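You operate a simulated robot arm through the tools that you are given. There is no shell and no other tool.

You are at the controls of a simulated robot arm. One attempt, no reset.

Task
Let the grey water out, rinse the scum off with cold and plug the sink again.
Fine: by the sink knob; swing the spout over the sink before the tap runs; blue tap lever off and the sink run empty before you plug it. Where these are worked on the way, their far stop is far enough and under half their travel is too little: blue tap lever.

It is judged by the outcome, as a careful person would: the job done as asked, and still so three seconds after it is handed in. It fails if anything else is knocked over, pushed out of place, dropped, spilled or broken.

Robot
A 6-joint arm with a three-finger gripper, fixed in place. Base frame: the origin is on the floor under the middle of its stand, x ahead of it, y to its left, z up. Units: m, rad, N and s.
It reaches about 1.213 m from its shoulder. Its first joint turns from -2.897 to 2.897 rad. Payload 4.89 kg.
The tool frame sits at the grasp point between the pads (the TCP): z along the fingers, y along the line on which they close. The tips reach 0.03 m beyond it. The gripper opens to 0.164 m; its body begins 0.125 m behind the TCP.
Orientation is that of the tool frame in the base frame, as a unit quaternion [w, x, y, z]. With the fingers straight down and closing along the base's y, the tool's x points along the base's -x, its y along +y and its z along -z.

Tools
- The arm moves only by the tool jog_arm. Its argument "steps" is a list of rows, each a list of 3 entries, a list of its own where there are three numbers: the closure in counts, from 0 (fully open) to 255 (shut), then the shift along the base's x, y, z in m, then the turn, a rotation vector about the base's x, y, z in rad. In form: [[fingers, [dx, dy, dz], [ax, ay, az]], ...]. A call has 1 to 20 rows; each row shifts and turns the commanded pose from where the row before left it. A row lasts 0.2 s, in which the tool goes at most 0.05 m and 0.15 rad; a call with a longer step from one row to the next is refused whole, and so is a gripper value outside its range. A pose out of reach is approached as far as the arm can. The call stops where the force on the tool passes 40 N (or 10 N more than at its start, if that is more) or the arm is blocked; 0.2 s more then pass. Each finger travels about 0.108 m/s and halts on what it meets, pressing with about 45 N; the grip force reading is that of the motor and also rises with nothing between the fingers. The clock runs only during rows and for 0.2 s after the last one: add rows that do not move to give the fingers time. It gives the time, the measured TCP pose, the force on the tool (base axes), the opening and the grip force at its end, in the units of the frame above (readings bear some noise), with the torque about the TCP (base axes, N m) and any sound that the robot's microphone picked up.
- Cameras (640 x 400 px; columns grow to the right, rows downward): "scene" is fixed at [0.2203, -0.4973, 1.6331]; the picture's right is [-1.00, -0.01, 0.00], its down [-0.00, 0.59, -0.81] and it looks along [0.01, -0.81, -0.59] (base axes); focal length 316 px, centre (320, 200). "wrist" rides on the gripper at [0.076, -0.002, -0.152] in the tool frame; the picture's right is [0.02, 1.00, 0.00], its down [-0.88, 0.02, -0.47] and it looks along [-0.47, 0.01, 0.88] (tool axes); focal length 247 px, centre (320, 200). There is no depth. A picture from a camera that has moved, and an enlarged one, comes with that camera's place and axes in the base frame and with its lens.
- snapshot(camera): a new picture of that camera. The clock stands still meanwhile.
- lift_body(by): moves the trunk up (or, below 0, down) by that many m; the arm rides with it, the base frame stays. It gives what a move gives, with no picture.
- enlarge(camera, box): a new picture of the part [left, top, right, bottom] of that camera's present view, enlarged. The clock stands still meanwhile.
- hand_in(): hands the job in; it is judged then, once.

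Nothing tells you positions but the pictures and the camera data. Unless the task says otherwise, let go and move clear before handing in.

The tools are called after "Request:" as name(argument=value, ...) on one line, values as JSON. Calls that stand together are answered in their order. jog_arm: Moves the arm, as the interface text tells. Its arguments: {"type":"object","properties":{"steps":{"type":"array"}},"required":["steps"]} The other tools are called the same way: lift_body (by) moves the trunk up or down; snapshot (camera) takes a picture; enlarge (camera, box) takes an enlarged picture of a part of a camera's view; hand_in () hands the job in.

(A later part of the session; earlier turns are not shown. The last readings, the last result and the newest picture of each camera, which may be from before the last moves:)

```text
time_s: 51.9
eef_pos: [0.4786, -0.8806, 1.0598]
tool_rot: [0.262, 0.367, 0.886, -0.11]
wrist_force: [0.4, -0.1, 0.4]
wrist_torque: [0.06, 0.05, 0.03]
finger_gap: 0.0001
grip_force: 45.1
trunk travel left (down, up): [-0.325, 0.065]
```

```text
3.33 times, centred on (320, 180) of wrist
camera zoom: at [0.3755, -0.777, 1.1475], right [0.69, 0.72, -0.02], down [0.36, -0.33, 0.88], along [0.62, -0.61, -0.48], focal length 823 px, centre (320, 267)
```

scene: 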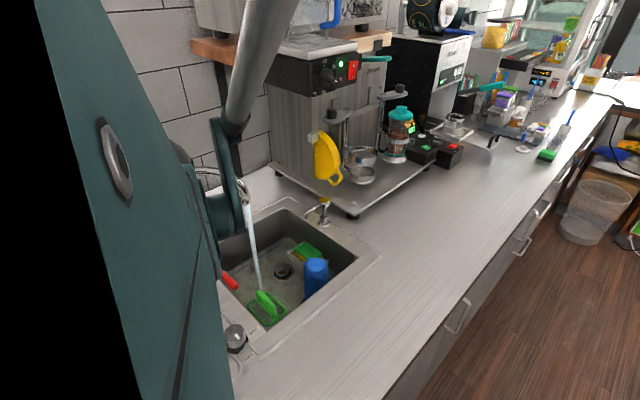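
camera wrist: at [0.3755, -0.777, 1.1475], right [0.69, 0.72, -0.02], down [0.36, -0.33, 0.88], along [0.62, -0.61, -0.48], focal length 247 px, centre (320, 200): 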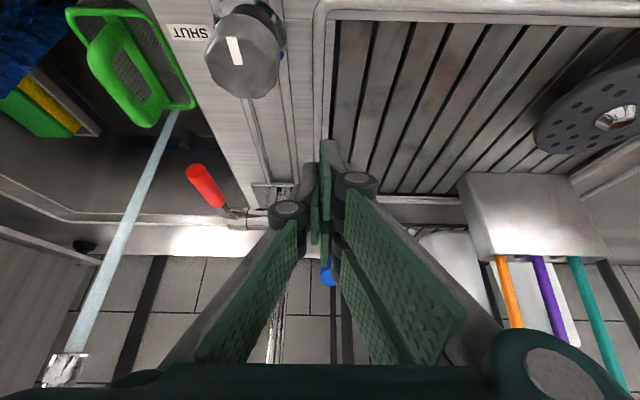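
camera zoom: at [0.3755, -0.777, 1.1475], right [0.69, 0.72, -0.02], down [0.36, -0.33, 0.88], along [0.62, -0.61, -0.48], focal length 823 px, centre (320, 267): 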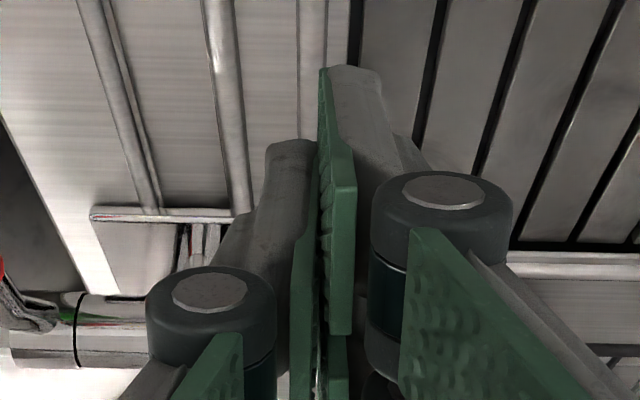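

Request:
jog_arm(steps=[[255, [0.00707, -0.00707, 0], [0, 0, 0]], [255, [0.00707, -0.00707, 0], [0, 0, 0]], [255, [0.0053, -0.0053, 0], [0, 0, 0]], [255, [0.0035, -0.0035, 0], [0, 0, 0]], [255, [0.0035, -0.0035, 0], [0, 0, 0]]])

Request:
snapshot(camera="wrist")

```text
time_s: 53.1
eef_pos: [0.5048, -0.9065, 1.0614]
tool_rot: [0.261, 0.366, 0.886, -0.111]
wrist_force: [-0.5, 0.0, -1.1]
wrist_torque: [0.0, 0.0, 0.02]
finger_gap: 0.0
grip_force: 44.6
trunk travel left (down, up): [-0.325, 0.065]
```

```text
taken
camera wrist: at [0.4008, -0.803, 1.1478], right [0.69, 0.72, -0.02], down [0.36, -0.32, 0.88], along [0.62, -0.61, -0.48], focal length 247 px, centre (320, 200)
```

wrist: 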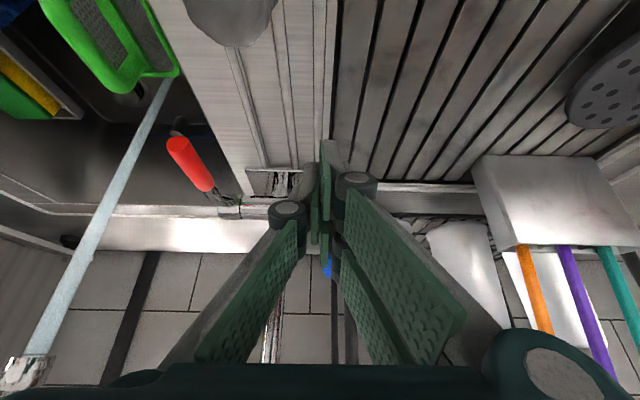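

Request:
jog_arm(steps=[[255, [0.0035, -0.0035, 0], [0, 0, 0]], [255, [0.0035, -0.0035, 0], [0, 0, 0]], [255, [0.0035, -0.0035, 0], [0, 0, 0]], [255, [0.0035, -0.0035, 0], [0, 0, 0]]])

Request:
snapshot(camera="wrist")

```text
time_s: 54.1
eef_pos: [0.5188, -0.9197, 1.062]
tool_rot: [0.261, 0.367, 0.886, -0.111]
wrist_force: [0.5, -0.7, -0.4]
wrist_torque: [-0.02, 0.01, 0.0]
finger_gap: 0.0
grip_force: 44.9
trunk travel left (down, up): [-0.325, 0.065]
```

```text
taken
camera wrist: at [0.4145, -0.8168, 1.1478], right [0.69, 0.72, -0.02], down [0.36, -0.33, 0.88], along [0.62, -0.61, -0.48], focal length 247 px, centre (320, 200)
```

wrist: 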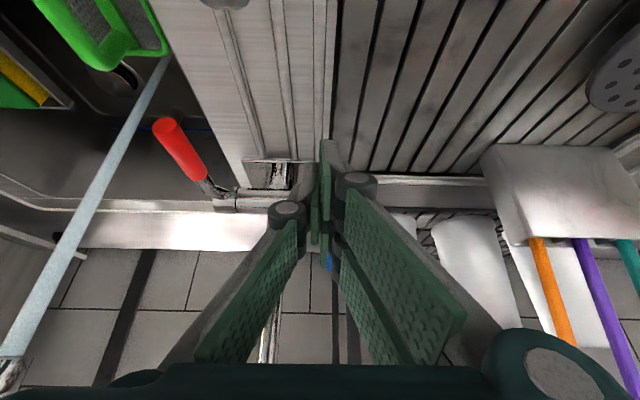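

Request:
jog_arm(steps=[[255, [0.0035, -0.0035, 0], [0, 0, 0]], [255, [0.0035, -0.0035, 0], [0, 0, 0]], [255, [0.0035, -0.0035, 0], [0, 0, 0]], [255, [0.0035, -0.0035, 0], [0, 0, 0]], [255, [0.0035, -0.0035, 0], [0, 0, 0]]])

Request:
snapshot(camera="wrist")

```text
time_s: 55.0
eef_pos: [0.5283, -0.9305, 1.0609]
tool_rot: [0.259, 0.367, 0.887, -0.11]
wrist_force: [-14.4, 17.4, -8.3]
wrist_torque: [-0.5, -0.31, 0.3]
finger_gap: 0.0
grip_force: 44.7
trunk travel left (down, up): [-0.325, 0.065]
stopped in row 4: the force on the tool passed its limit at 48 N (the readings are from after the stop); the commanded pose is now the measured one
```

```text
taken
camera wrist: at [0.4248, -0.8282, 1.1474], right [0.69, 0.72, -0.02], down [0.36, -0.33, 0.87], along [0.62, -0.61, -0.49], focal length 247 px, centre (320, 200)
```

wrist: 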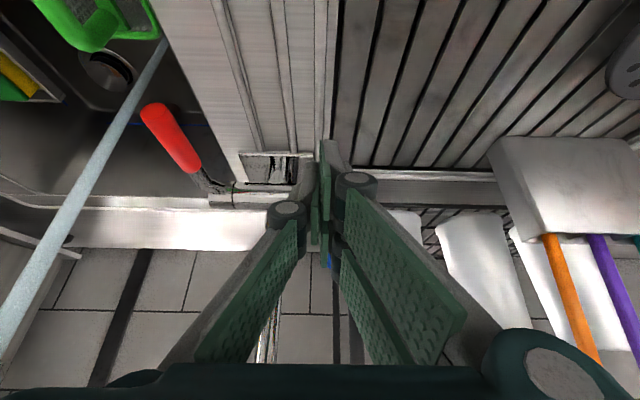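

The force jumped to 48 N with no movement, so the lever is at its far stop. I'll back off clear of it and watch the rinse.

Request:
jog_arm(steps=[[255, [-0.014, 0.014, 0], [0, 0, 0]], [255, [-0.03, 0.03, 0.01], [0, 0, 0]], [200, [-0.03, 0.03, 0.03], [0, 0, 0]], [130, [-0.03, 0.03, 0.03], [0, 0, 0]], [130, [-0.03, 0.03, 0.03], [0, 0, 0]], [130, [-0.03, 0.03, 0.03], [0, 0, 0]], [130, [-0.03, 0.03, 0.03], [0, 0, 0]], [130, [-0.03, 0.03, 0.02], [0, 0, 0]], [130, [0, 0, 0], [0, 0, 0]]])

Request:
snapshot(camera="wrist")

Request:
snapshot(camera="scene")

```text
refused: row 3 steps farther than a row can; nothing moved
```

```text
taken
camera wrist: at [0.4248, -0.8282, 1.1474], right [0.69, 0.72, -0.02], down [0.36, -0.33, 0.87], along [0.62, -0.61, -0.49], focal length 247 px, centre (320, 200)
```

wrist: 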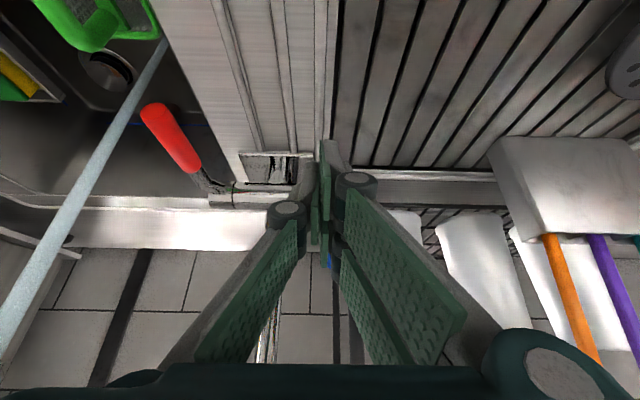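

```text
taken
```

scene: 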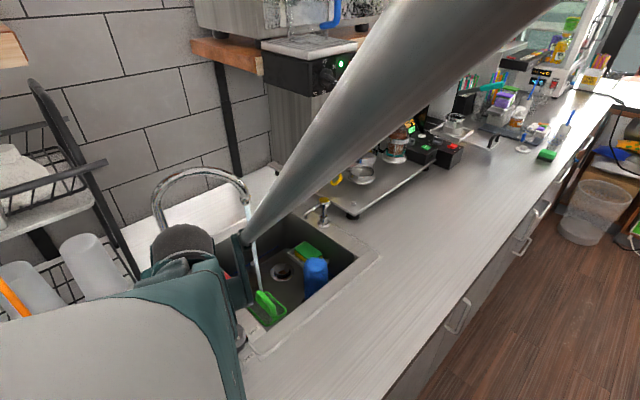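

Those steps were slightly too long, so I'll back off with shorter ones.

Request:
jog_arm(steps=[[255, [-0.014, 0.014, 0], [0, 0, 0]], [255, [-0.028, 0.028, 0.01], [0, 0, 0]], [200, [-0.025, 0.025, 0.025], [0, 0, 0]], [130, [-0.025, 0.025, 0.025], [0, 0, 0]], [130, [-0.025, 0.025, 0.025], [0, 0, 0]], [130, [-0.025, 0.025, 0.025], [0, 0, 0]], [130, [-0.025, 0.025, 0.025], [0, 0, 0]], [130, [0, 0, 0], [0, 0, 0]]])

Request:
snapshot(camera="wrist")

Request:
snapshot(camera="scene")

```text
time_s: 56.9
eef_pos: [0.3601, -0.7643, 1.1982]
tool_rot: [0.26, 0.367, 0.886, -0.11]
wrist_force: [-1.3, 1.5, 0.7]
wrist_torque: [-0.13, -0.05, -0.08]
finger_gap: 0.0806
grip_force: 0.0
trunk travel left (down, up): [-0.325, 0.065]
```

```text
taken
camera wrist: at [0.2573, -0.6613, 1.284], right [0.69, 0.72, -0.02], down [0.36, -0.33, 0.87], along [0.62, -0.61, -0.48], focal length 247 px, centre (320, 200)
```

wrist: 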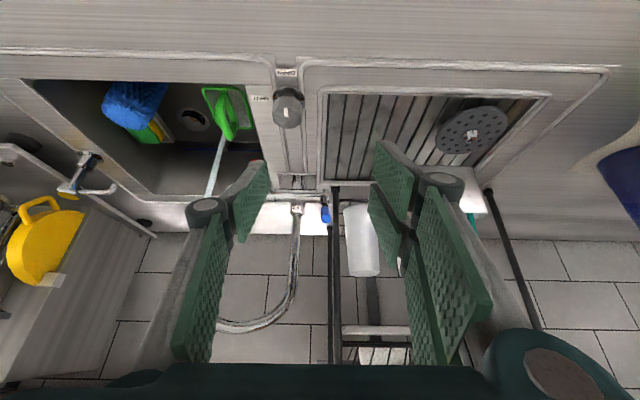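

```text
taken
```

scene: 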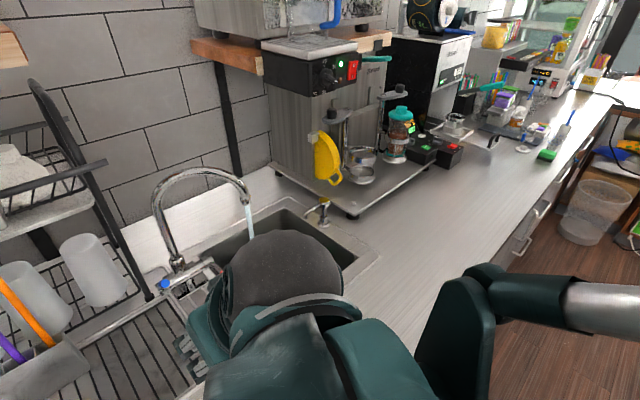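

Request:
enlarge(camera="wrist", box=[60, 60, 280, 220])

Request:
enlarge(camera="wrist", box=[270, 160, 370, 240])

Request:
enlarge(camera="scene", box=[130, 170, 290, 300])

```text
2.50 times, centred on (170, 140) of wrist
camera zoom: at [0.2573, -0.6613, 1.284], right [0.69, 0.72, -0.02], down [0.36, -0.33, 0.87], along [0.62, -0.61, -0.48], focal length 617 px, centre (695, 350)
```

zoom: 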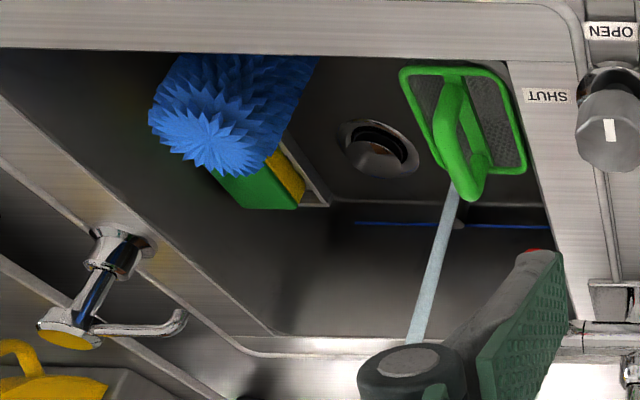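

```text
5.00 times, centred on (320, 200) of wrist
camera zoom: at [0.2573, -0.6613, 1.284], right [0.69, 0.72, -0.02], down [0.36, -0.33, 0.87], along [0.62, -0.61, -0.48], focal length 1235 px, centre (320, 200)
```

zoom: 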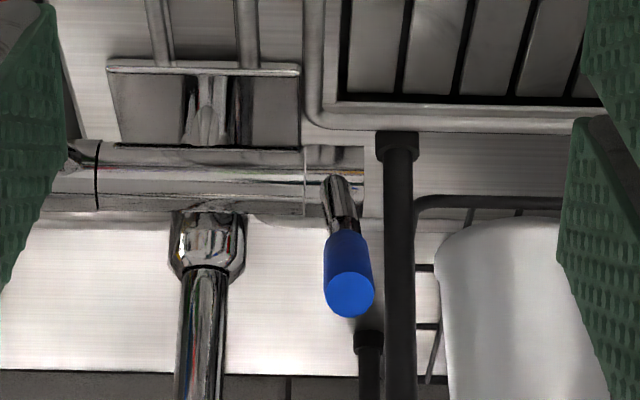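

```text
3.08 times, centred on (210, 235) of scene
camera zoom: at [0.2203, -0.4973, 1.6331], right [-1.0, -0.01, 0.0], down [0.0, 0.59, -0.81], along [0.01, -0.81, -0.59], focal length 973 px, centre (658, 92)
```

zoom: 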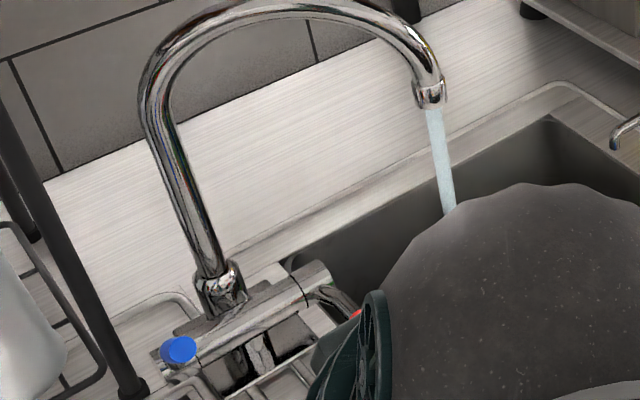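

The sink floor now looks clean steel: the scum is gone and the water drains freely. Next I'll shut the blue lever by re-gripping it at its raised position and bringing it down along the same arc.

Request:
jog_arm(steps=[[138, [0.0324, -0.0282, -0.004], [0, 0, 0]], [138, [0.0324, -0.0282, -0.004], [0, 0, 0]], [138, [0.0324, -0.0282, -0.004], [0, 0, 0]], [138, [0.0324, -0.0282, -0.004], [0, 0, 0]], [138, [0.0324, -0.0282, -0.004], [0, 0, 0]], [138, [0, 0, 0], [0, 0, 0]]])

Request:
snapshot(camera="wrist")

Request:
enlarge(camera="wrist", box=[240, 80, 400, 220])

```text
time_s: 58.2
eef_pos: [0.5256, -0.9077, 1.1747]
tool_rot: [0.258, 0.368, 0.887, -0.11]
wrist_force: [1.3, -1.1, -1.1]
wrist_torque: [0.06, 0.05, -0.03]
finger_gap: 0.0752
grip_force: 0.1
trunk travel left (down, up): [-0.325, 0.065]
```

```text
taken
camera wrist: at [0.4221, -0.8043, 1.2612], right [0.69, 0.72, -0.02], down [0.36, -0.33, 0.87], along [0.62, -0.61, -0.49], focal length 247 px, centre (320, 200)
```

wrist: 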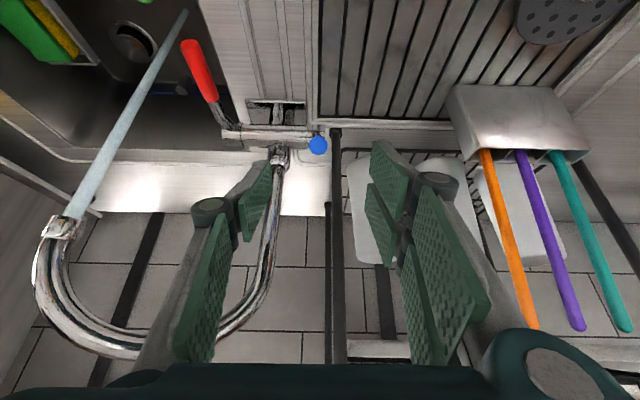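

```text
2.86 times, centred on (320, 150) of wrist
camera zoom: at [0.4221, -0.8043, 1.2612], right [0.69, 0.72, -0.02], down [0.36, -0.33, 0.87], along [0.62, -0.61, -0.49], focal length 706 px, centre (320, 343)
```

zoom: 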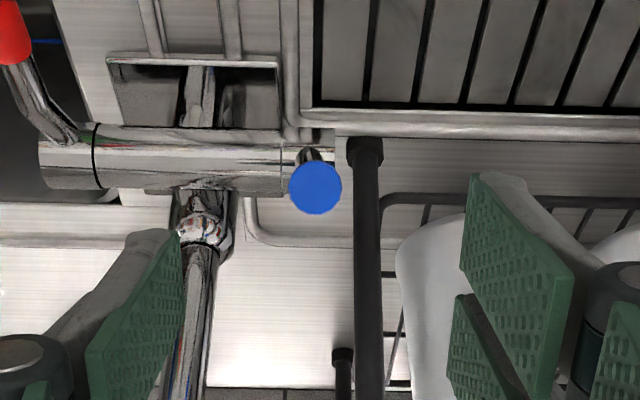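

The lever tip is centred and about 50° up. I'll advance over it.

Request:
jog_arm(steps=[[138, [0.0116, -0.0119, -0.0262], [0, 0, 0]], [138, [0.0116, -0.0119, -0.0262], [0, 0, 0]], [138, [0.0116, -0.0119, -0.0262], [0, 0, 0]], [138, [0.0116, -0.0119, -0.0262], [0, 0, 0]], [138, [0, 0, 0], [0, 0, 0]]])

Request:
enlarge(camera="wrist", box=[220, 100, 420, 260])

```text
time_s: 59.5
eef_pos: [0.5717, -0.9547, 1.0692]
tool_rot: [0.259, 0.368, 0.886, -0.111]
wrist_force: [0.8, -0.5, -0.4]
wrist_torque: [0.07, 0.01, 0.04]
finger_gap: 0.0752
grip_force: 0.1
trunk travel left (down, up): [-0.325, 0.065]
```

```text
2.50 times, centred on (320, 180) of wrist
camera zoom: at [0.4675, -0.8512, 1.1568], right [0.69, 0.72, -0.02], down [0.36, -0.33, 0.87], along [0.62, -0.61, -0.49], focal length 617 px, centre (320, 250)
```

zoom: 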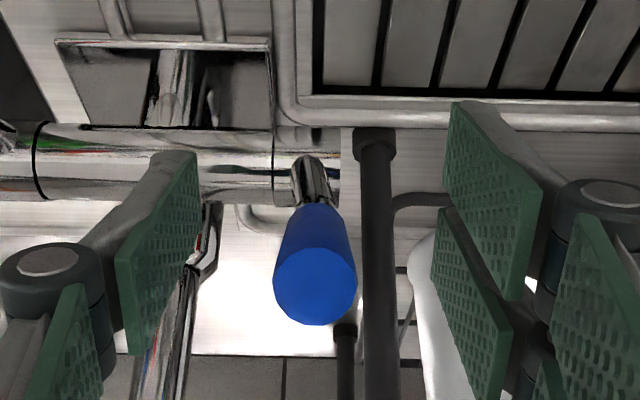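

Request:
jog_arm(steps=[[165, [0, 0, 0], [0, 0, 0]], [190, [0, 0, 0], [0, 0, 0]], [215, [0, 0, 0], [0, 0, 0]], [240, [0, 0, 0], [0, 0, 0]], [240, [0, 0, 0], [0, 0, 0]], [240, [-0.0065, 0.0065, -0.0083], [0, 0, 0]], [240, [-0.0057, 0.0057, -0.0094], [0, 0, 0]]])

Request:
snapshot(camera="wrist")

```text
time_s: 61.0
eef_pos: [0.557, -0.9425, 1.0537]
tool_rot: [0.26, 0.366, 0.887, -0.109]
wrist_force: [-0.9, -18.5, 8.6]
wrist_torque: [-0.94, -0.81, -0.28]
finger_gap: 0.0187
grip_force: 45.0
trunk travel left (down, up): [-0.325, 0.065]
```

```text
taken
camera wrist: at [0.4543, -0.8393, 1.14], right [0.69, 0.72, -0.02], down [0.36, -0.33, 0.87], along [0.62, -0.61, -0.48], focal length 247 px, centre (320, 200)
```

wrist: 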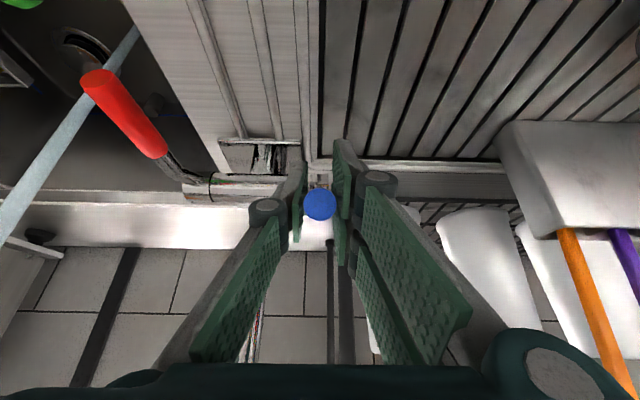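

The lever is coming down with the gripper. I'll continue.

Request:
jog_arm(steps=[[240, [-0.0049, 0.0049, -0.0103], [0, 0, 0]], [240, [-0.004, 0.004, -0.011], [0, 0, 0]], [240, [-0.003, 0.003, -0.0116], [0, 0, 0]]])

Request:
snapshot(camera="wrist")

Request:
snapshot(camera="scene")

```text
time_s: 61.9
eef_pos: [0.5453, -0.9306, 1.0206]
tool_rot: [0.26, 0.367, 0.886, -0.11]
wrist_force: [-11.5, -19.8, 12.6]
wrist_torque: [-0.57, -1.17, 0.45]
finger_gap: 0.018
grip_force: 45.0
trunk travel left (down, up): [-0.325, 0.065]
```

```text
taken
camera wrist: at [0.4422, -0.8272, 1.1071], right [0.69, 0.72, -0.02], down [0.36, -0.33, 0.87], along [0.62, -0.61, -0.48], focal length 247 px, centre (320, 200)
```

wrist: 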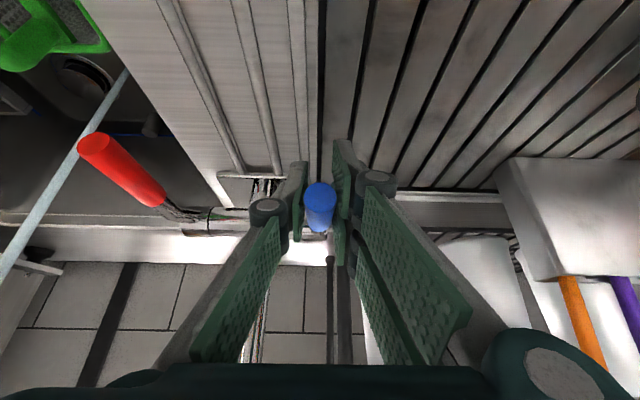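

```text
taken
```

scene: 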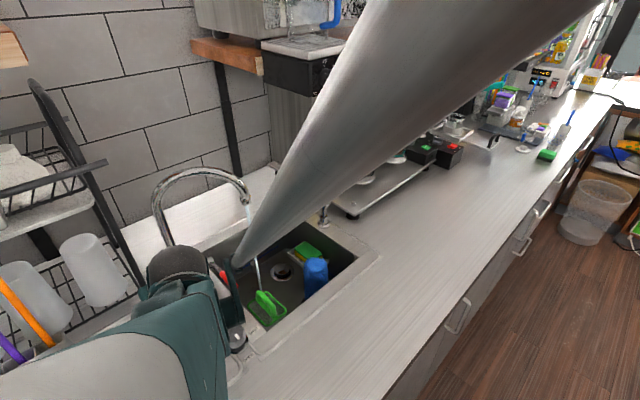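

The stream is thinning. A little more and the lever should be near shut, so I'll also ease the sideways load.

Request:
jog_arm(steps=[[240, [-0.0025, 0.0005, -0.005], [0, 0, 0]], [240, [-0.001, 0.001, -0.005], [0, 0, 0]], [240, [0, 0, 0], [0, 0, 0]]])

Request:
snapshot(camera="wrist")

Request:
enlarge(camera="scene", box=[180, 170, 370, 340])

```text
time_s: 62.6
eef_pos: [0.5434, -0.9285, 1.0096]
tool_rot: [0.259, 0.368, 0.886, -0.11]
wrist_force: [-3.6, -11.6, 10.4]
wrist_torque: [-0.64, -0.98, 0.61]
finger_gap: 0.0179
grip_force: 44.9
trunk travel left (down, up): [-0.325, 0.065]
```

```text
taken
camera wrist: at [0.4397, -0.825, 1.0969], right [0.69, 0.72, -0.02], down [0.36, -0.33, 0.87], along [0.62, -0.61, -0.48], focal length 247 px, centre (320, 200)
```

wrist: 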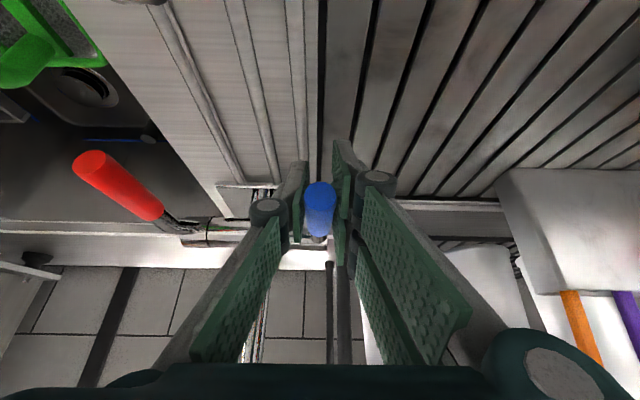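

```text
2.35 times, centred on (275, 255) of scene
camera zoom: at [0.2203, -0.4973, 1.6331], right [-1.0, -0.01, 0.0], down [0.0, 0.59, -0.81], along [0.01, -0.81, -0.59], focal length 744 px, centre (426, 71)
```

zoom: 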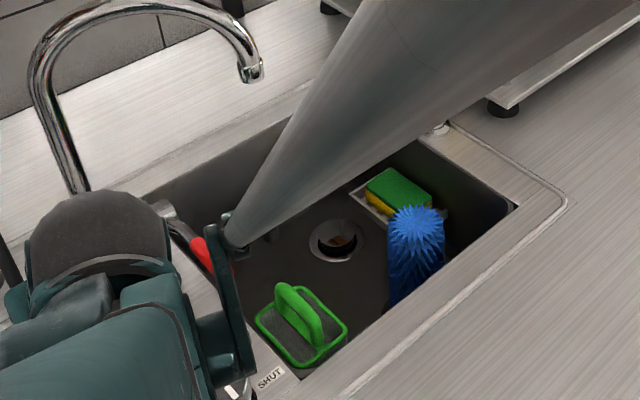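

The stream has stopped, but the lever is still about 8° above its original position. I'll let go, rise, and press it down from above with closed fingers until it meets its stop.

Request:
jog_arm(steps=[[190, [0, 0, 0], [0, 0, 0]], [138, [0, 0, 0], [0, 0, 0]], [138, [0, 0, 0], [0, 0, 0]], [138, [-0.0128, 0.0128, 0.028], [0, 0, 0]], [138, [-0.0128, 0.0128, 0.028], [0, 0, 0]], [138, [-0.0128, 0.0128, 0.028], [0, 0, 0]], [200, [0, 0, 0.01], [0, 0, 0]], [255, [0, 0, 0], [0, 0, 0]], [255, [0, 0, 0], [0, 0, 0]], [255, [0, 0, 0], [0, 0, 0]]])

Request:
snapshot(camera="wrist")

Request:
enlarge(camera="wrist", box=[240, 90, 400, 220])

```text
time_s: 64.8
eef_pos: [0.5052, -0.8895, 1.1042]
tool_rot: [0.259, 0.367, 0.887, -0.11]
wrist_force: [-0.2, 0.4, 0.2]
wrist_torque: [-0.01, 0.0, -0.01]
finger_gap: 0.0
grip_force: 45.3
trunk travel left (down, up): [-0.325, 0.065]
```

```text
taken
camera wrist: at [0.402, -0.787, 1.1917], right [0.69, 0.72, -0.02], down [0.36, -0.33, 0.87], along [0.62, -0.61, -0.49], focal length 247 px, centre (320, 200)
```

wrist: 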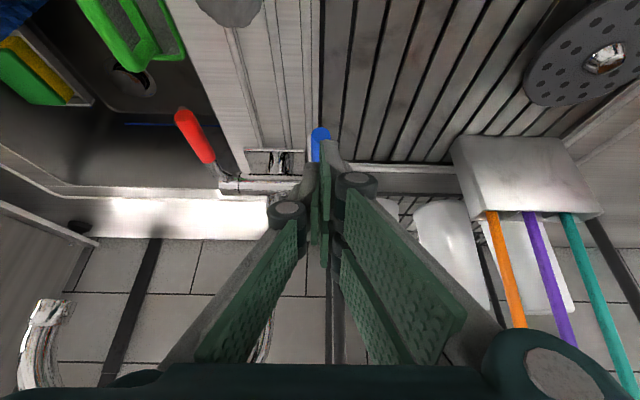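

```text
3.08 times, centred on (320, 155) of wrist
camera zoom: at [0.402, -0.787, 1.1917], right [0.69, 0.72, -0.02], down [0.36, -0.33, 0.87], along [0.62, -0.61, -0.49], focal length 760 px, centre (320, 338)
```

zoom: 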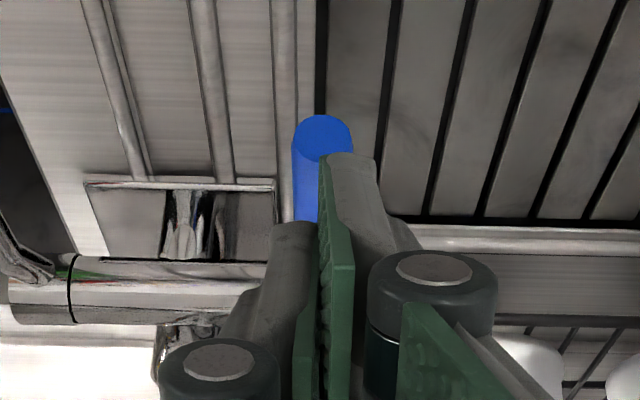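

The tap has stopped. I'll position the closed fingers over the lever and press down gently.

Request:
jog_arm(steps=[[255, [0.0159, -0.0243, 0], [0, 0, 0]], [255, [0.0158, -0.0243, 0], [0, 0, 0]], [255, [0, 0, -0.01], [0, 0, 0]], [255, [0, 0, -0.01], [0, 0, 0]], [255, [0, 0, -0.005], [0, 0, 0]], [255, [0, 0, -0.005], [0, 0, 0]], [255, [0, 0, -0.005], [0, 0, 0]]])

Request:
snapshot(camera="wrist")

```text
time_s: 66.5
eef_pos: [0.5381, -0.9384, 1.0691]
tool_rot: [0.259, 0.367, 0.887, -0.109]
wrist_force: [0.0, -0.9, 0.2]
wrist_torque: [0.01, 0.01, 0.0]
finger_gap: 0.0
grip_force: 45.5
trunk travel left (down, up): [-0.325, 0.065]
```

```text
taken
camera wrist: at [0.4334, -0.8356, 1.1558], right [0.69, 0.72, -0.02], down [0.36, -0.33, 0.87], along [0.62, -0.61, -0.49], focal length 247 px, centre (320, 200)
```

wrist: 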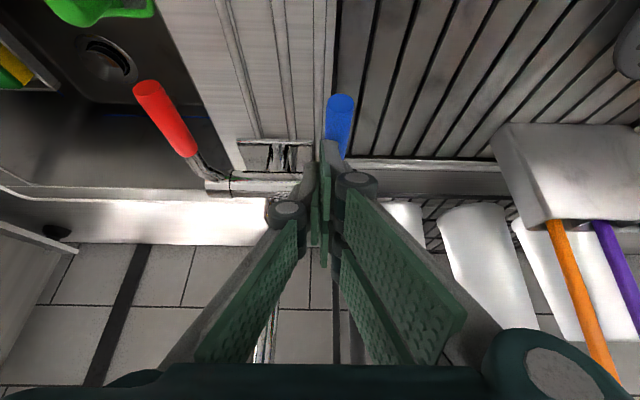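

Request:
jog_arm(steps=[[255, [0, 0, -0.004], [0, 0, 0]], [255, [0, 0, -0.004], [0, 0, 0]], [255, [0, 0, -0.004], [0, 0, 0]], [255, [0, 0, -0.004], [0, 0, 0]], [255, [0, 0, -0.004], [0, 0, 0]]])

Request:
enlarge(camera="wrist", box=[240, 60, 440, 220])

```text
time_s: 67.4
eef_pos: [0.5354, -0.9376, 1.0607]
tool_rot: [0.262, 0.367, 0.886, -0.111]
wrist_force: [-5.3, 4.0, 31.6]
wrist_torque: [0.54, 0.26, 0.1]
finger_gap: 0.0
grip_force: 44.5
trunk travel left (down, up): [-0.325, 0.065]
stopped in row 4: the force on the tool passed its limit at 45 N (the readings are from after the stop); the commanded pose is now the measured one
```

```text
2.50 times, centred on (340, 140) of wrist
camera zoom: at [0.4324, -0.8346, 1.1459], right [0.7, 0.72, -0.02], down [0.36, -0.32, 0.88], along [0.62, -0.62, -0.48], focal length 617 px, centre (270, 350)
```

zoom: 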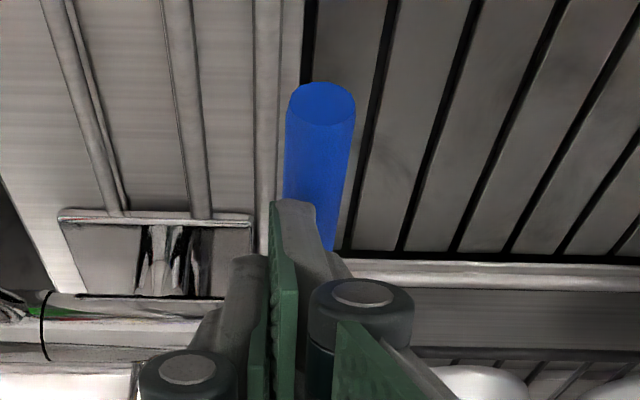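

The lever met its stop at about 6–7°, as at the start. I'll back away and verify that the lever, the stream and the sink are as wanted.

Request:
jog_arm(steps=[[255, [0, 0, 0.03], [0, 0, 0]], [255, [-0.01, 0.01, 0.035], [0, 0, 0]], [200, [-0.025, 0.025, 0.03], [0, 0, 0]], [138, [-0.025, 0.025, 0.025], [0, 0, 0]], [100, [-0.025, 0.025, 0.02], [0, 0, 0]], [100, [-0.025, 0.025, 0.01], [0, 0, 0]], [100, [-0.025, 0.025, 0.0], [0, 0, 0]], [100, [0, 0, 0], [0, 0, 0]]])

Request:
snapshot(camera="wrist")

Request:
snapshot(camera="scene")

```text
time_s: 69.2
eef_pos: [0.4019, -0.8025, 1.2075]
tool_rot: [0.26, 0.367, 0.886, -0.11]
wrist_force: [-1.2, 0.8, -0.3]
wrist_torque: [-0.05, -0.06, 0.0]
finger_gap: 0.0996
grip_force: 0.1
trunk travel left (down, up): [-0.325, 0.065]
```

```text
taken
camera wrist: at [0.2982, -0.7001, 1.2939], right [0.7, 0.72, -0.02], down [0.36, -0.33, 0.88], along [0.62, -0.61, -0.48], focal length 247 px, centre (320, 200)
```

wrist: 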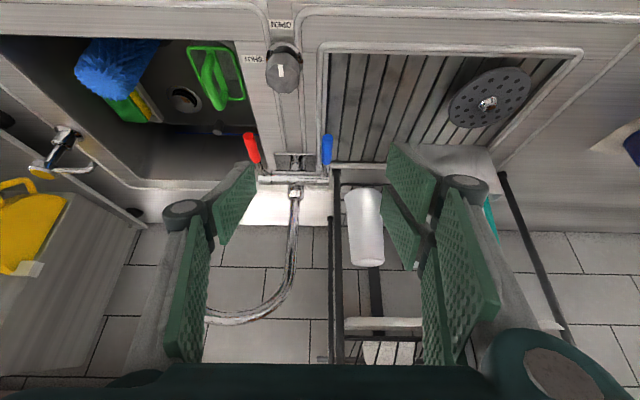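

```text
taken
```

scene: 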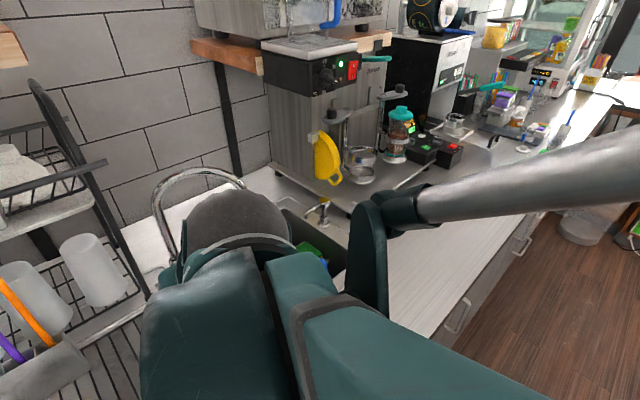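

Request:
enlarge(camera="wrist", box=[60, 20, 280, 200])

Request:
enlarge(camera="wrist", box=[220, 110, 370, 210])

```text
2.22 times, centred on (170, 110) of wrist
camera zoom: at [0.2982, -0.7001, 1.2939], right [0.7, 0.72, -0.02], down [0.36, -0.33, 0.88], along [0.62, -0.61, -0.48], focal length 549 px, centre (653, 400)
```

zoom: 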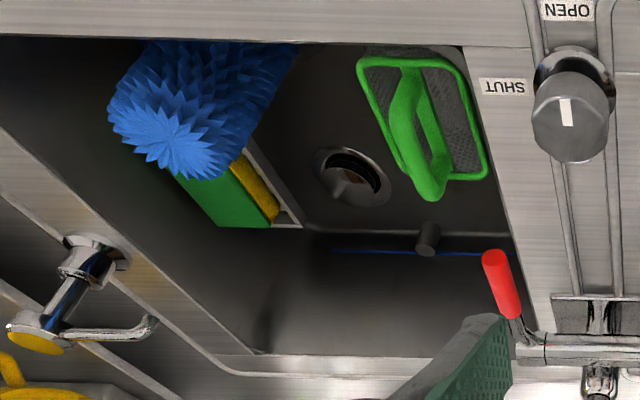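

```text
4.00 times, centred on (295, 160) of wrist
camera zoom: at [0.2982, -0.7001, 1.2939], right [0.7, 0.72, -0.02], down [0.36, -0.33, 0.88], along [0.62, -0.61, -0.48], focal length 988 px, centre (420, 360)
```

zoom: 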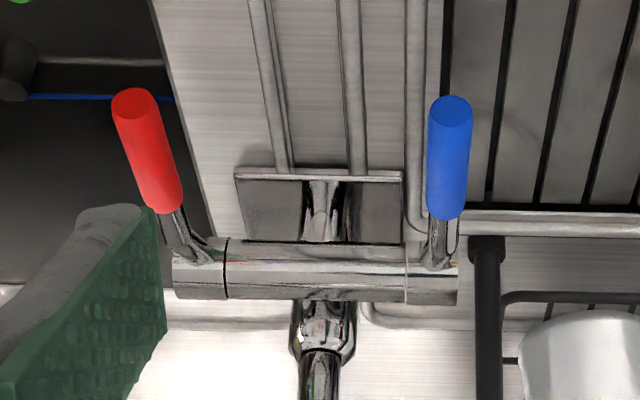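

The blue lever now sits parallel with the red one, the tap is off, and the sink is clean with no water visible. Next I'll straighten the gripper to vertical above the knob, which also gives the sink more time to run empty.

Request:
jog_arm(steps=[[100, [0.0018, -0.0209, -0.008], [0.102, 0.102, 0]], [100, [0.0018, -0.0209, -0.008], [0.102, 0.102, 0]], [100, [0.0018, -0.0209, -0.008], [0.102, 0.102, 0]], [100, [0.0018, -0.0209, -0.008], [0.102, 0.102, 0]], [100, [0, 0, -0.01], [0, 0, 0]], [100, [0, 0, 0], [0, 0, 0]]])

Request:
snapshot(camera="wrist")

Request:
enlarge(camera="wrist", box=[240, 80, 400, 200])

Request:
enlarge(camera="scene", box=[180, 170, 370, 340])

```text
time_s: 70.6
eef_pos: [0.4095, -0.8876, 1.1647]
tool_rot: [-0.002, 0.382, 0.924, -0.001]
wrist_force: [0.8, -0.8, -0.2]
wrist_torque: [0.0, 0.0, 0.0]
finger_gap: 0.0999
grip_force: 0.1
trunk travel left (down, up): [-0.325, 0.065]
```

```text
taken
camera wrist: at [0.3563, -0.8354, 1.3175], right [0.69, 0.72, 0.0], down [0.64, -0.61, 0.47], along [0.34, -0.33, -0.88], focal length 247 px, centre (320, 200)
```

wrist: 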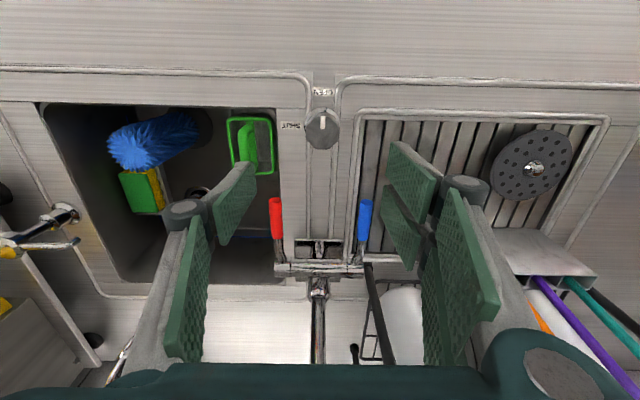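

```text
3.33 times, centred on (320, 140) of wrist
camera zoom: at [0.3563, -0.8354, 1.3175], right [0.69, 0.72, 0.0], down [0.64, -0.61, 0.47], along [0.34, -0.33, -0.88], focal length 823 px, centre (320, 400)
```

zoom: 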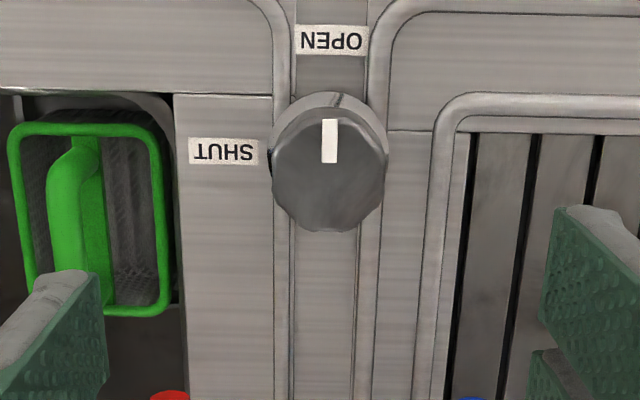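

```text
2.35 times, centred on (275, 255) of scene
camera zoom: at [0.2203, -0.4973, 1.6331], right [-1.0, -0.01, 0.0], down [0.0, 0.59, -0.81], along [0.01, -0.81, -0.59], focal length 744 px, centre (426, 71)
```

zoom: 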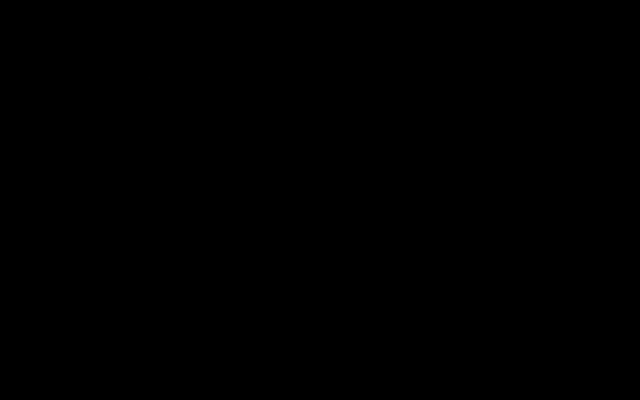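

Request:
enlarge(camera="wrist", box=[40, 90, 290, 290])

Request:
jog_arm(steps=[[100, [0, 0.001, -0.04], [0, 0, 0]], [100, [0, 0, -0.04], [0, 0, 0]], [100, [0, 0, -0.04], [0, 0, 0]], [100, [0, 0, -0.025], [0, 0, 0]], [100, [0, 0, -0.015], [0, 0, 0]], [100, [0, 0, 0], [0, 0, 0]]])

Request:
snapshot(camera="wrist")

```text
2.00 times, centred on (165, 190) of wrist
camera zoom: at [0.3563, -0.8354, 1.3175], right [0.69, 0.72, 0.0], down [0.64, -0.61, 0.47], along [0.34, -0.33, -0.88], focal length 494 px, centre (630, 220)
```

zoom: 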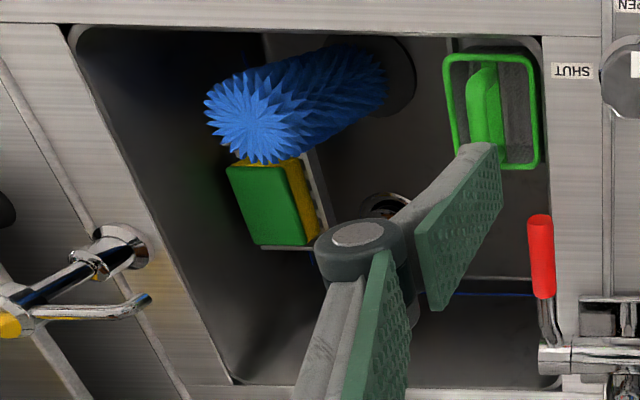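

```text
time_s: 72.0
eef_pos: [0.4092, -0.8876, 1.0056]
tool_rot: [-0.002, 0.382, 0.924, -0.002]
wrist_force: [0.6, 0.2, -0.7]
wrist_torque: [0.06, 0.0, 0.0]
finger_gap: 0.0998
grip_force: 0.1
trunk travel left (down, up): [-0.325, 0.065]
```

```text
taken
camera wrist: at [0.3556, -0.834, 1.1581], right [0.69, 0.72, 0.0], down [0.64, -0.61, 0.47], along [0.34, -0.33, -0.88], focal length 247 px, centre (320, 200)
```

wrist: 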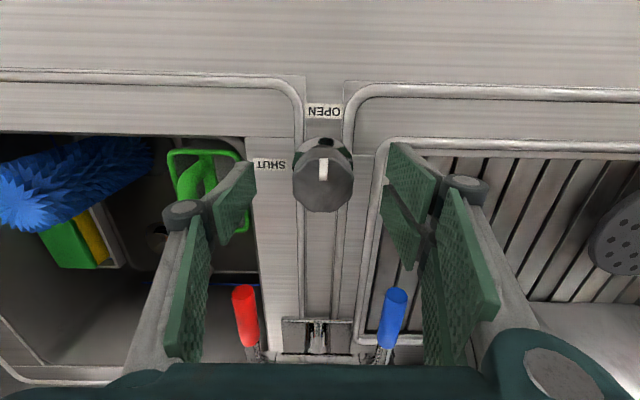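

The sink is empty and clean. Next I'll close on the knob cap, with a few extra seconds for the last drops to run out.

Request:
jog_arm(steps=[[100, [0, 0.001, -0.001], [0, 0, 0]], [100, [0, 0, 0], [0, 0, 0]], [100, [0, 0, 0], [0, 0, 0]], [100, [0, 0, 0], [0, 0, 0]], [100, [0, 0, 0], [0, 0, 0]], [100, [0, 0, 0], [0, 0, 0]], [100, [0, 0, 0], [0, 0, 0]], [100, [0, 0, 0], [0, 0, 0]], [100, [0, 0, 0], [0, 0, 0]], [100, [0, 0, 0], [0, 0, 0]], [130, [0, 0, 0], [0, 0, 0]], [160, [0, 0, 0], [0, 0, 0]], [190, [0, 0, 0], [0, 0, 0]], [230, [0, 0, 0], [0, 0, 0]], [230, [0, 0, 0], [0, 0, 0]]])

Request:
enlarge(camera="wrist", box=[240, 80, 400, 240])

```text
time_s: 75.2
eef_pos: [0.4109, -0.8849, 1.0046]
tool_rot: [-0.002, 0.382, 0.924, -0.002]
wrist_force: [6.2, 11.3, -3.4]
wrist_torque: [0.48, -0.19, -0.02]
finger_gap: 0.0447
grip_force: 45.0
trunk travel left (down, up): [-0.325, 0.065]
```

```text
2.50 times, centred on (320, 160) of wrist
camera zoom: at [0.3562, -0.8322, 1.1571], right [0.69, 0.72, 0.0], down [0.64, -0.61, 0.47], along [0.34, -0.33, -0.88], focal length 617 px, centre (320, 300)
```

zoom: 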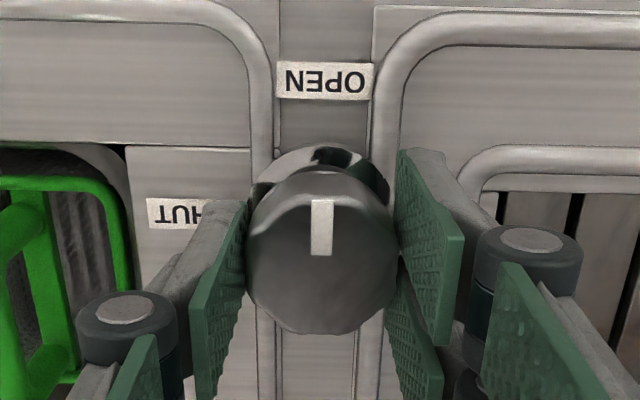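

The cap is gripped. I'll turn it anticlockwise toward SHUT.

Request:
jog_arm(steps=[[230, [0.0003, 0.0005, 0], [0, 0, 0.1]], [230, [0, 0, 0], [0, 0, 0.1]], [230, [0, 0, 0], [0, 0, 0.1]], [230, [0, 0, 0], [0, 0, 0.1]], [230, [0, 0, 0], [0, 0, 0.1]]])

Request:
enlarge(camera="wrist", box=[240, 80, 400, 240])

```text
time_s: 76.4
eef_pos: [0.4104, -0.8843, 1.004]
tool_rot: [-0.002, 0.141, 0.99, -0.002]
wrist_force: [11.5, -0.8, 8.9]
wrist_torque: [0.07, -0.29, -0.04]
finger_gap: 0.0448
grip_force: 44.8
trunk travel left (down, up): [-0.325, 0.065]
```

```text
2.50 times, centred on (320, 160) of wrist
camera zoom: at [0.3377, -0.8644, 1.157], right [0.26, 0.97, -0.01], down [0.85, -0.23, 0.47], along [0.45, -0.13, -0.88], focal length 617 px, centre (320, 300)
```

zoom: 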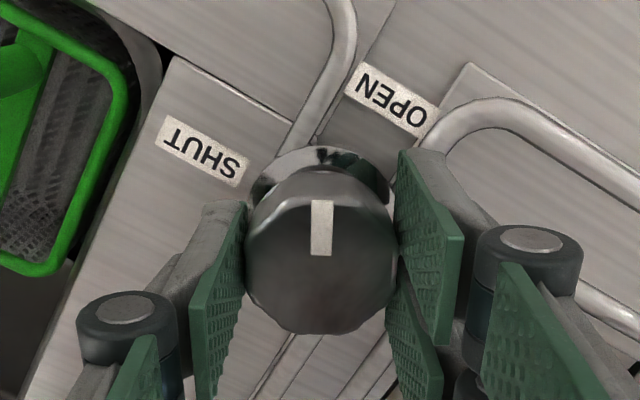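

The knob is turning with the gripper. I'll carry on to SHUT.

Request:
jog_arm(steps=[[230, [0, 0, 0], [0, 0, 0.1]], [230, [0, 0, 0], [0, 0, 0.1]], [230, [0, 0, 0], [0, 0, 0.1]], [230, [0, 0, 0], [0, 0, 0.1]], [230, [0, 0, 0], [0, 0, 0.1]], [230, [0, 0, 0], [0, 0, 0.1]], [230, [0, 0, 0], [0, 0, 0.1]], [230, [0, 0, 0], [0, 0, 0.1]], [230, [0, 0, 0], [0, 0, 0.1]]])

Request:
enlarge(camera="wrist", box=[240, 80, 400, 240])

```text
time_s: 78.4
eef_pos: [0.4103, -0.8848, 1.0045]
tool_rot: [-0.001, -0.304, 0.953, -0.003]
wrist_force: [18.1, 4.3, 10.8]
wrist_torque: [-0.07, -0.46, -0.01]
finger_gap: 0.0445
grip_force: 45.2
trunk travel left (down, up): [-0.325, 0.065]
```

```text
2.50 times, centred on (320, 160) of wrist
camera zoom: at [0.3496, -0.929, 1.157], right [-0.6, 0.8, 0.0], down [0.71, 0.53, 0.47], along [0.38, 0.28, -0.88], focal length 617 px, centre (320, 300)
```

zoom: 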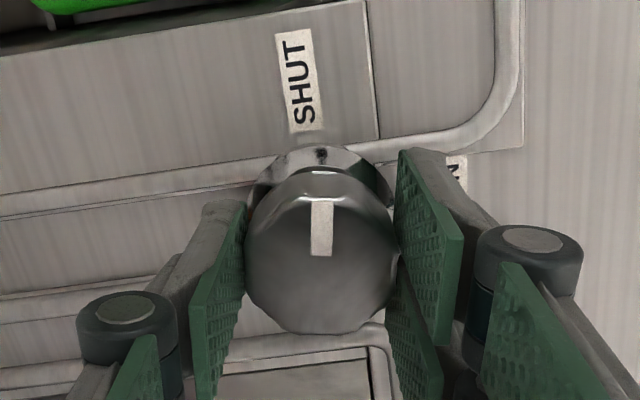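

Request:
jog_arm(steps=[[230, [0.0003, 0, 0], [0, 0, 0.06]], [230, [0, 0, 0], [0, 0, 0.06]], [230, [0, 0, 0], [0, 0, 0.05]], [230, [0, 0, 0], [0, 0, 0.04]], [230, [0, 0, 0], [0, 0, 0]]])

Request:
enlarge(camera="wrist", box=[240, 80, 400, 240])

```text
time_s: 79.6
eef_pos: [0.4094, -0.8855, 1.004]
tool_rot: [0.0, -0.402, 0.916, -0.003]
wrist_force: [7.5, 6.0, 12.5]
wrist_torque: [0.17, -0.08, -0.42]
finger_gap: 0.0448
grip_force: 44.3
trunk travel left (down, up): [-0.325, 0.065]
```

```text
2.50 times, centred on (320, 160) of wrist
camera zoom: at [0.3597, -0.9411, 1.1569], right [-0.75, 0.66, 0.0], down [0.58, 0.66, 0.47], along [0.31, 0.35, -0.88], focal length 617 px, centre (320, 300)
```

zoom: 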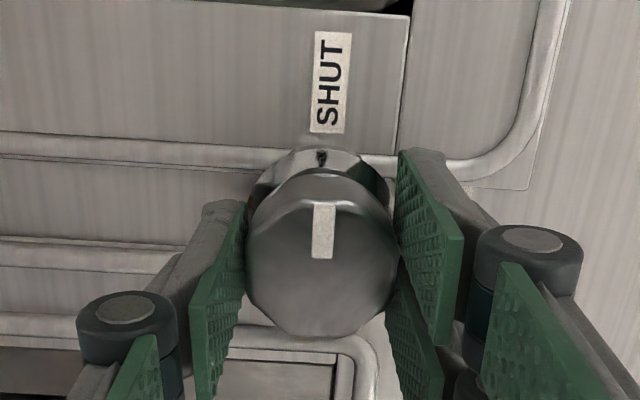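

The mark points at SHUT and the torque is rising. I'll nudge it slightly more to be sure it is at the stop, then release and move clear.

Request:
jog_arm(steps=[[230, [0, 0, 0], [0, 0, 0.04]], [230, [0, 0, 0], [0, 0, 0.04]], [230, [0, 0, 0], [0, 0, 0]]])

Request:
enlarge(camera="wrist", box=[240, 80, 400, 240])

```text
time_s: 80.4
eef_pos: [0.4098, -0.8847, 1.0037]
tool_rot: [-0.001, -0.437, 0.899, -0.002]
wrist_force: [0.9, 12.6, -0.8]
wrist_torque: [0.24, 0.06, -0.46]
finger_gap: 0.0449
grip_force: 44.9
trunk travel left (down, up): [-0.325, 0.065]
```

```text
2.50 times, centred on (320, 160) of wrist
camera zoom: at [0.3645, -0.945, 1.1564], right [-0.8, 0.6, 0.0], down [0.53, 0.71, 0.47], along [0.28, 0.37, -0.88], focal length 617 px, centre (320, 300)
```

zoom: 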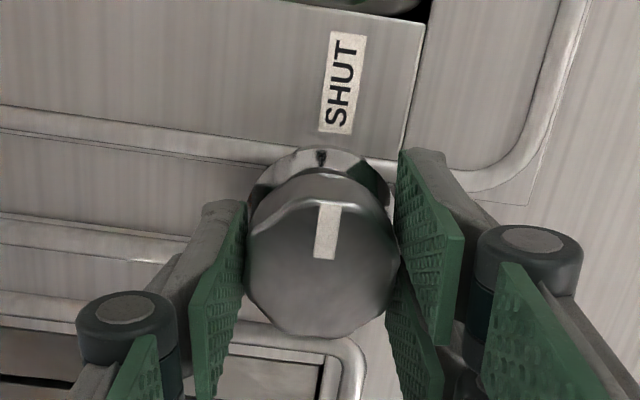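

The knob held at SHUT while the pads slipped, so it is at its stop. I'll release and rise clear.

Request:
jog_arm(steps=[[170, [0, 0, 0], [0, 0, 0]], [100, [0, 0, 0], [0, 0, 0]], [100, [0, 0, 0], [0, 0, 0]], [100, [0, 0, 0.04], [0, 0, 0]], [100, [0, 0, 0.045], [0, 0, 0]], [100, [0, 0, 0.045], [0, 0, 0]], [60, [0, 0, 0.045], [0, 0, 0]], [0, [-0.02, 0.02, 0.04], [0, 0, 0]], [0, [-0.025, 0.03, 0.03], [0, 0, 0]], [0, [-0.025, 0.03, 0.03], [0, 0, 0]], [0, [-0.025, 0.03, 0.03], [0, 0, 0]], [0, [-0.025, 0.03, 0.03], [0, 0, 0]], [0, [0, 0, 0], [0, 0, 0]]])

Request:
snapshot(camera="wrist")

Request:
snapshot(camera="scene")

```text
time_s: 83.2
eef_pos: [0.288, -0.7433, 1.3392]
tool_rot: [-0.001, -0.437, 0.899, -0.003]
wrist_force: [-1.2, 1.6, 1.6]
wrist_torque: [-0.27, -0.15, 0.0]
finger_gap: 0.1637
grip_force: 0.0
trunk travel left (down, up): [-0.325, 0.065]
```

```text
taken
camera wrist: at [0.2439, -0.8026, 1.4923], right [-0.8, 0.6, -0.01], down [0.53, 0.71, 0.47], along [0.29, 0.37, -0.88], focal length 247 px, centre (320, 200)
```

wrist: 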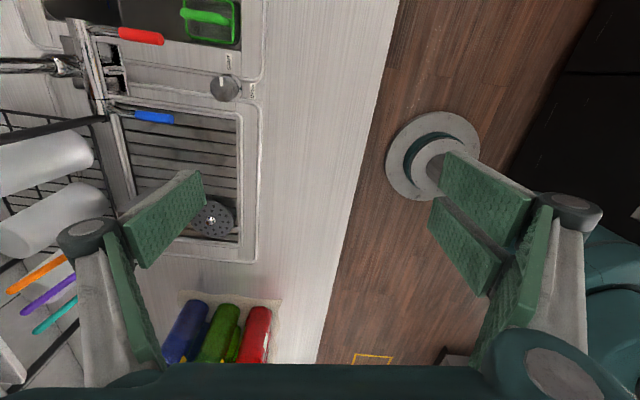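

```text
taken
```

scene: 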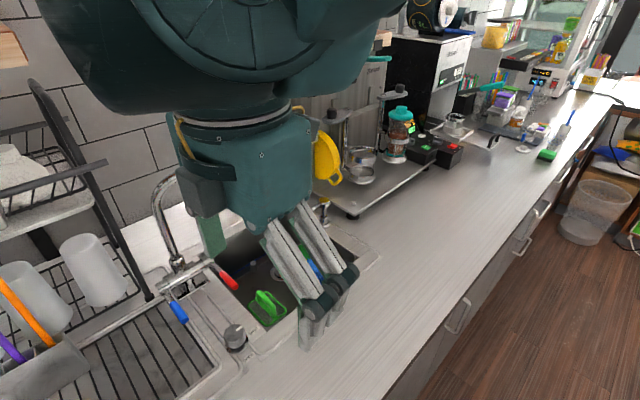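

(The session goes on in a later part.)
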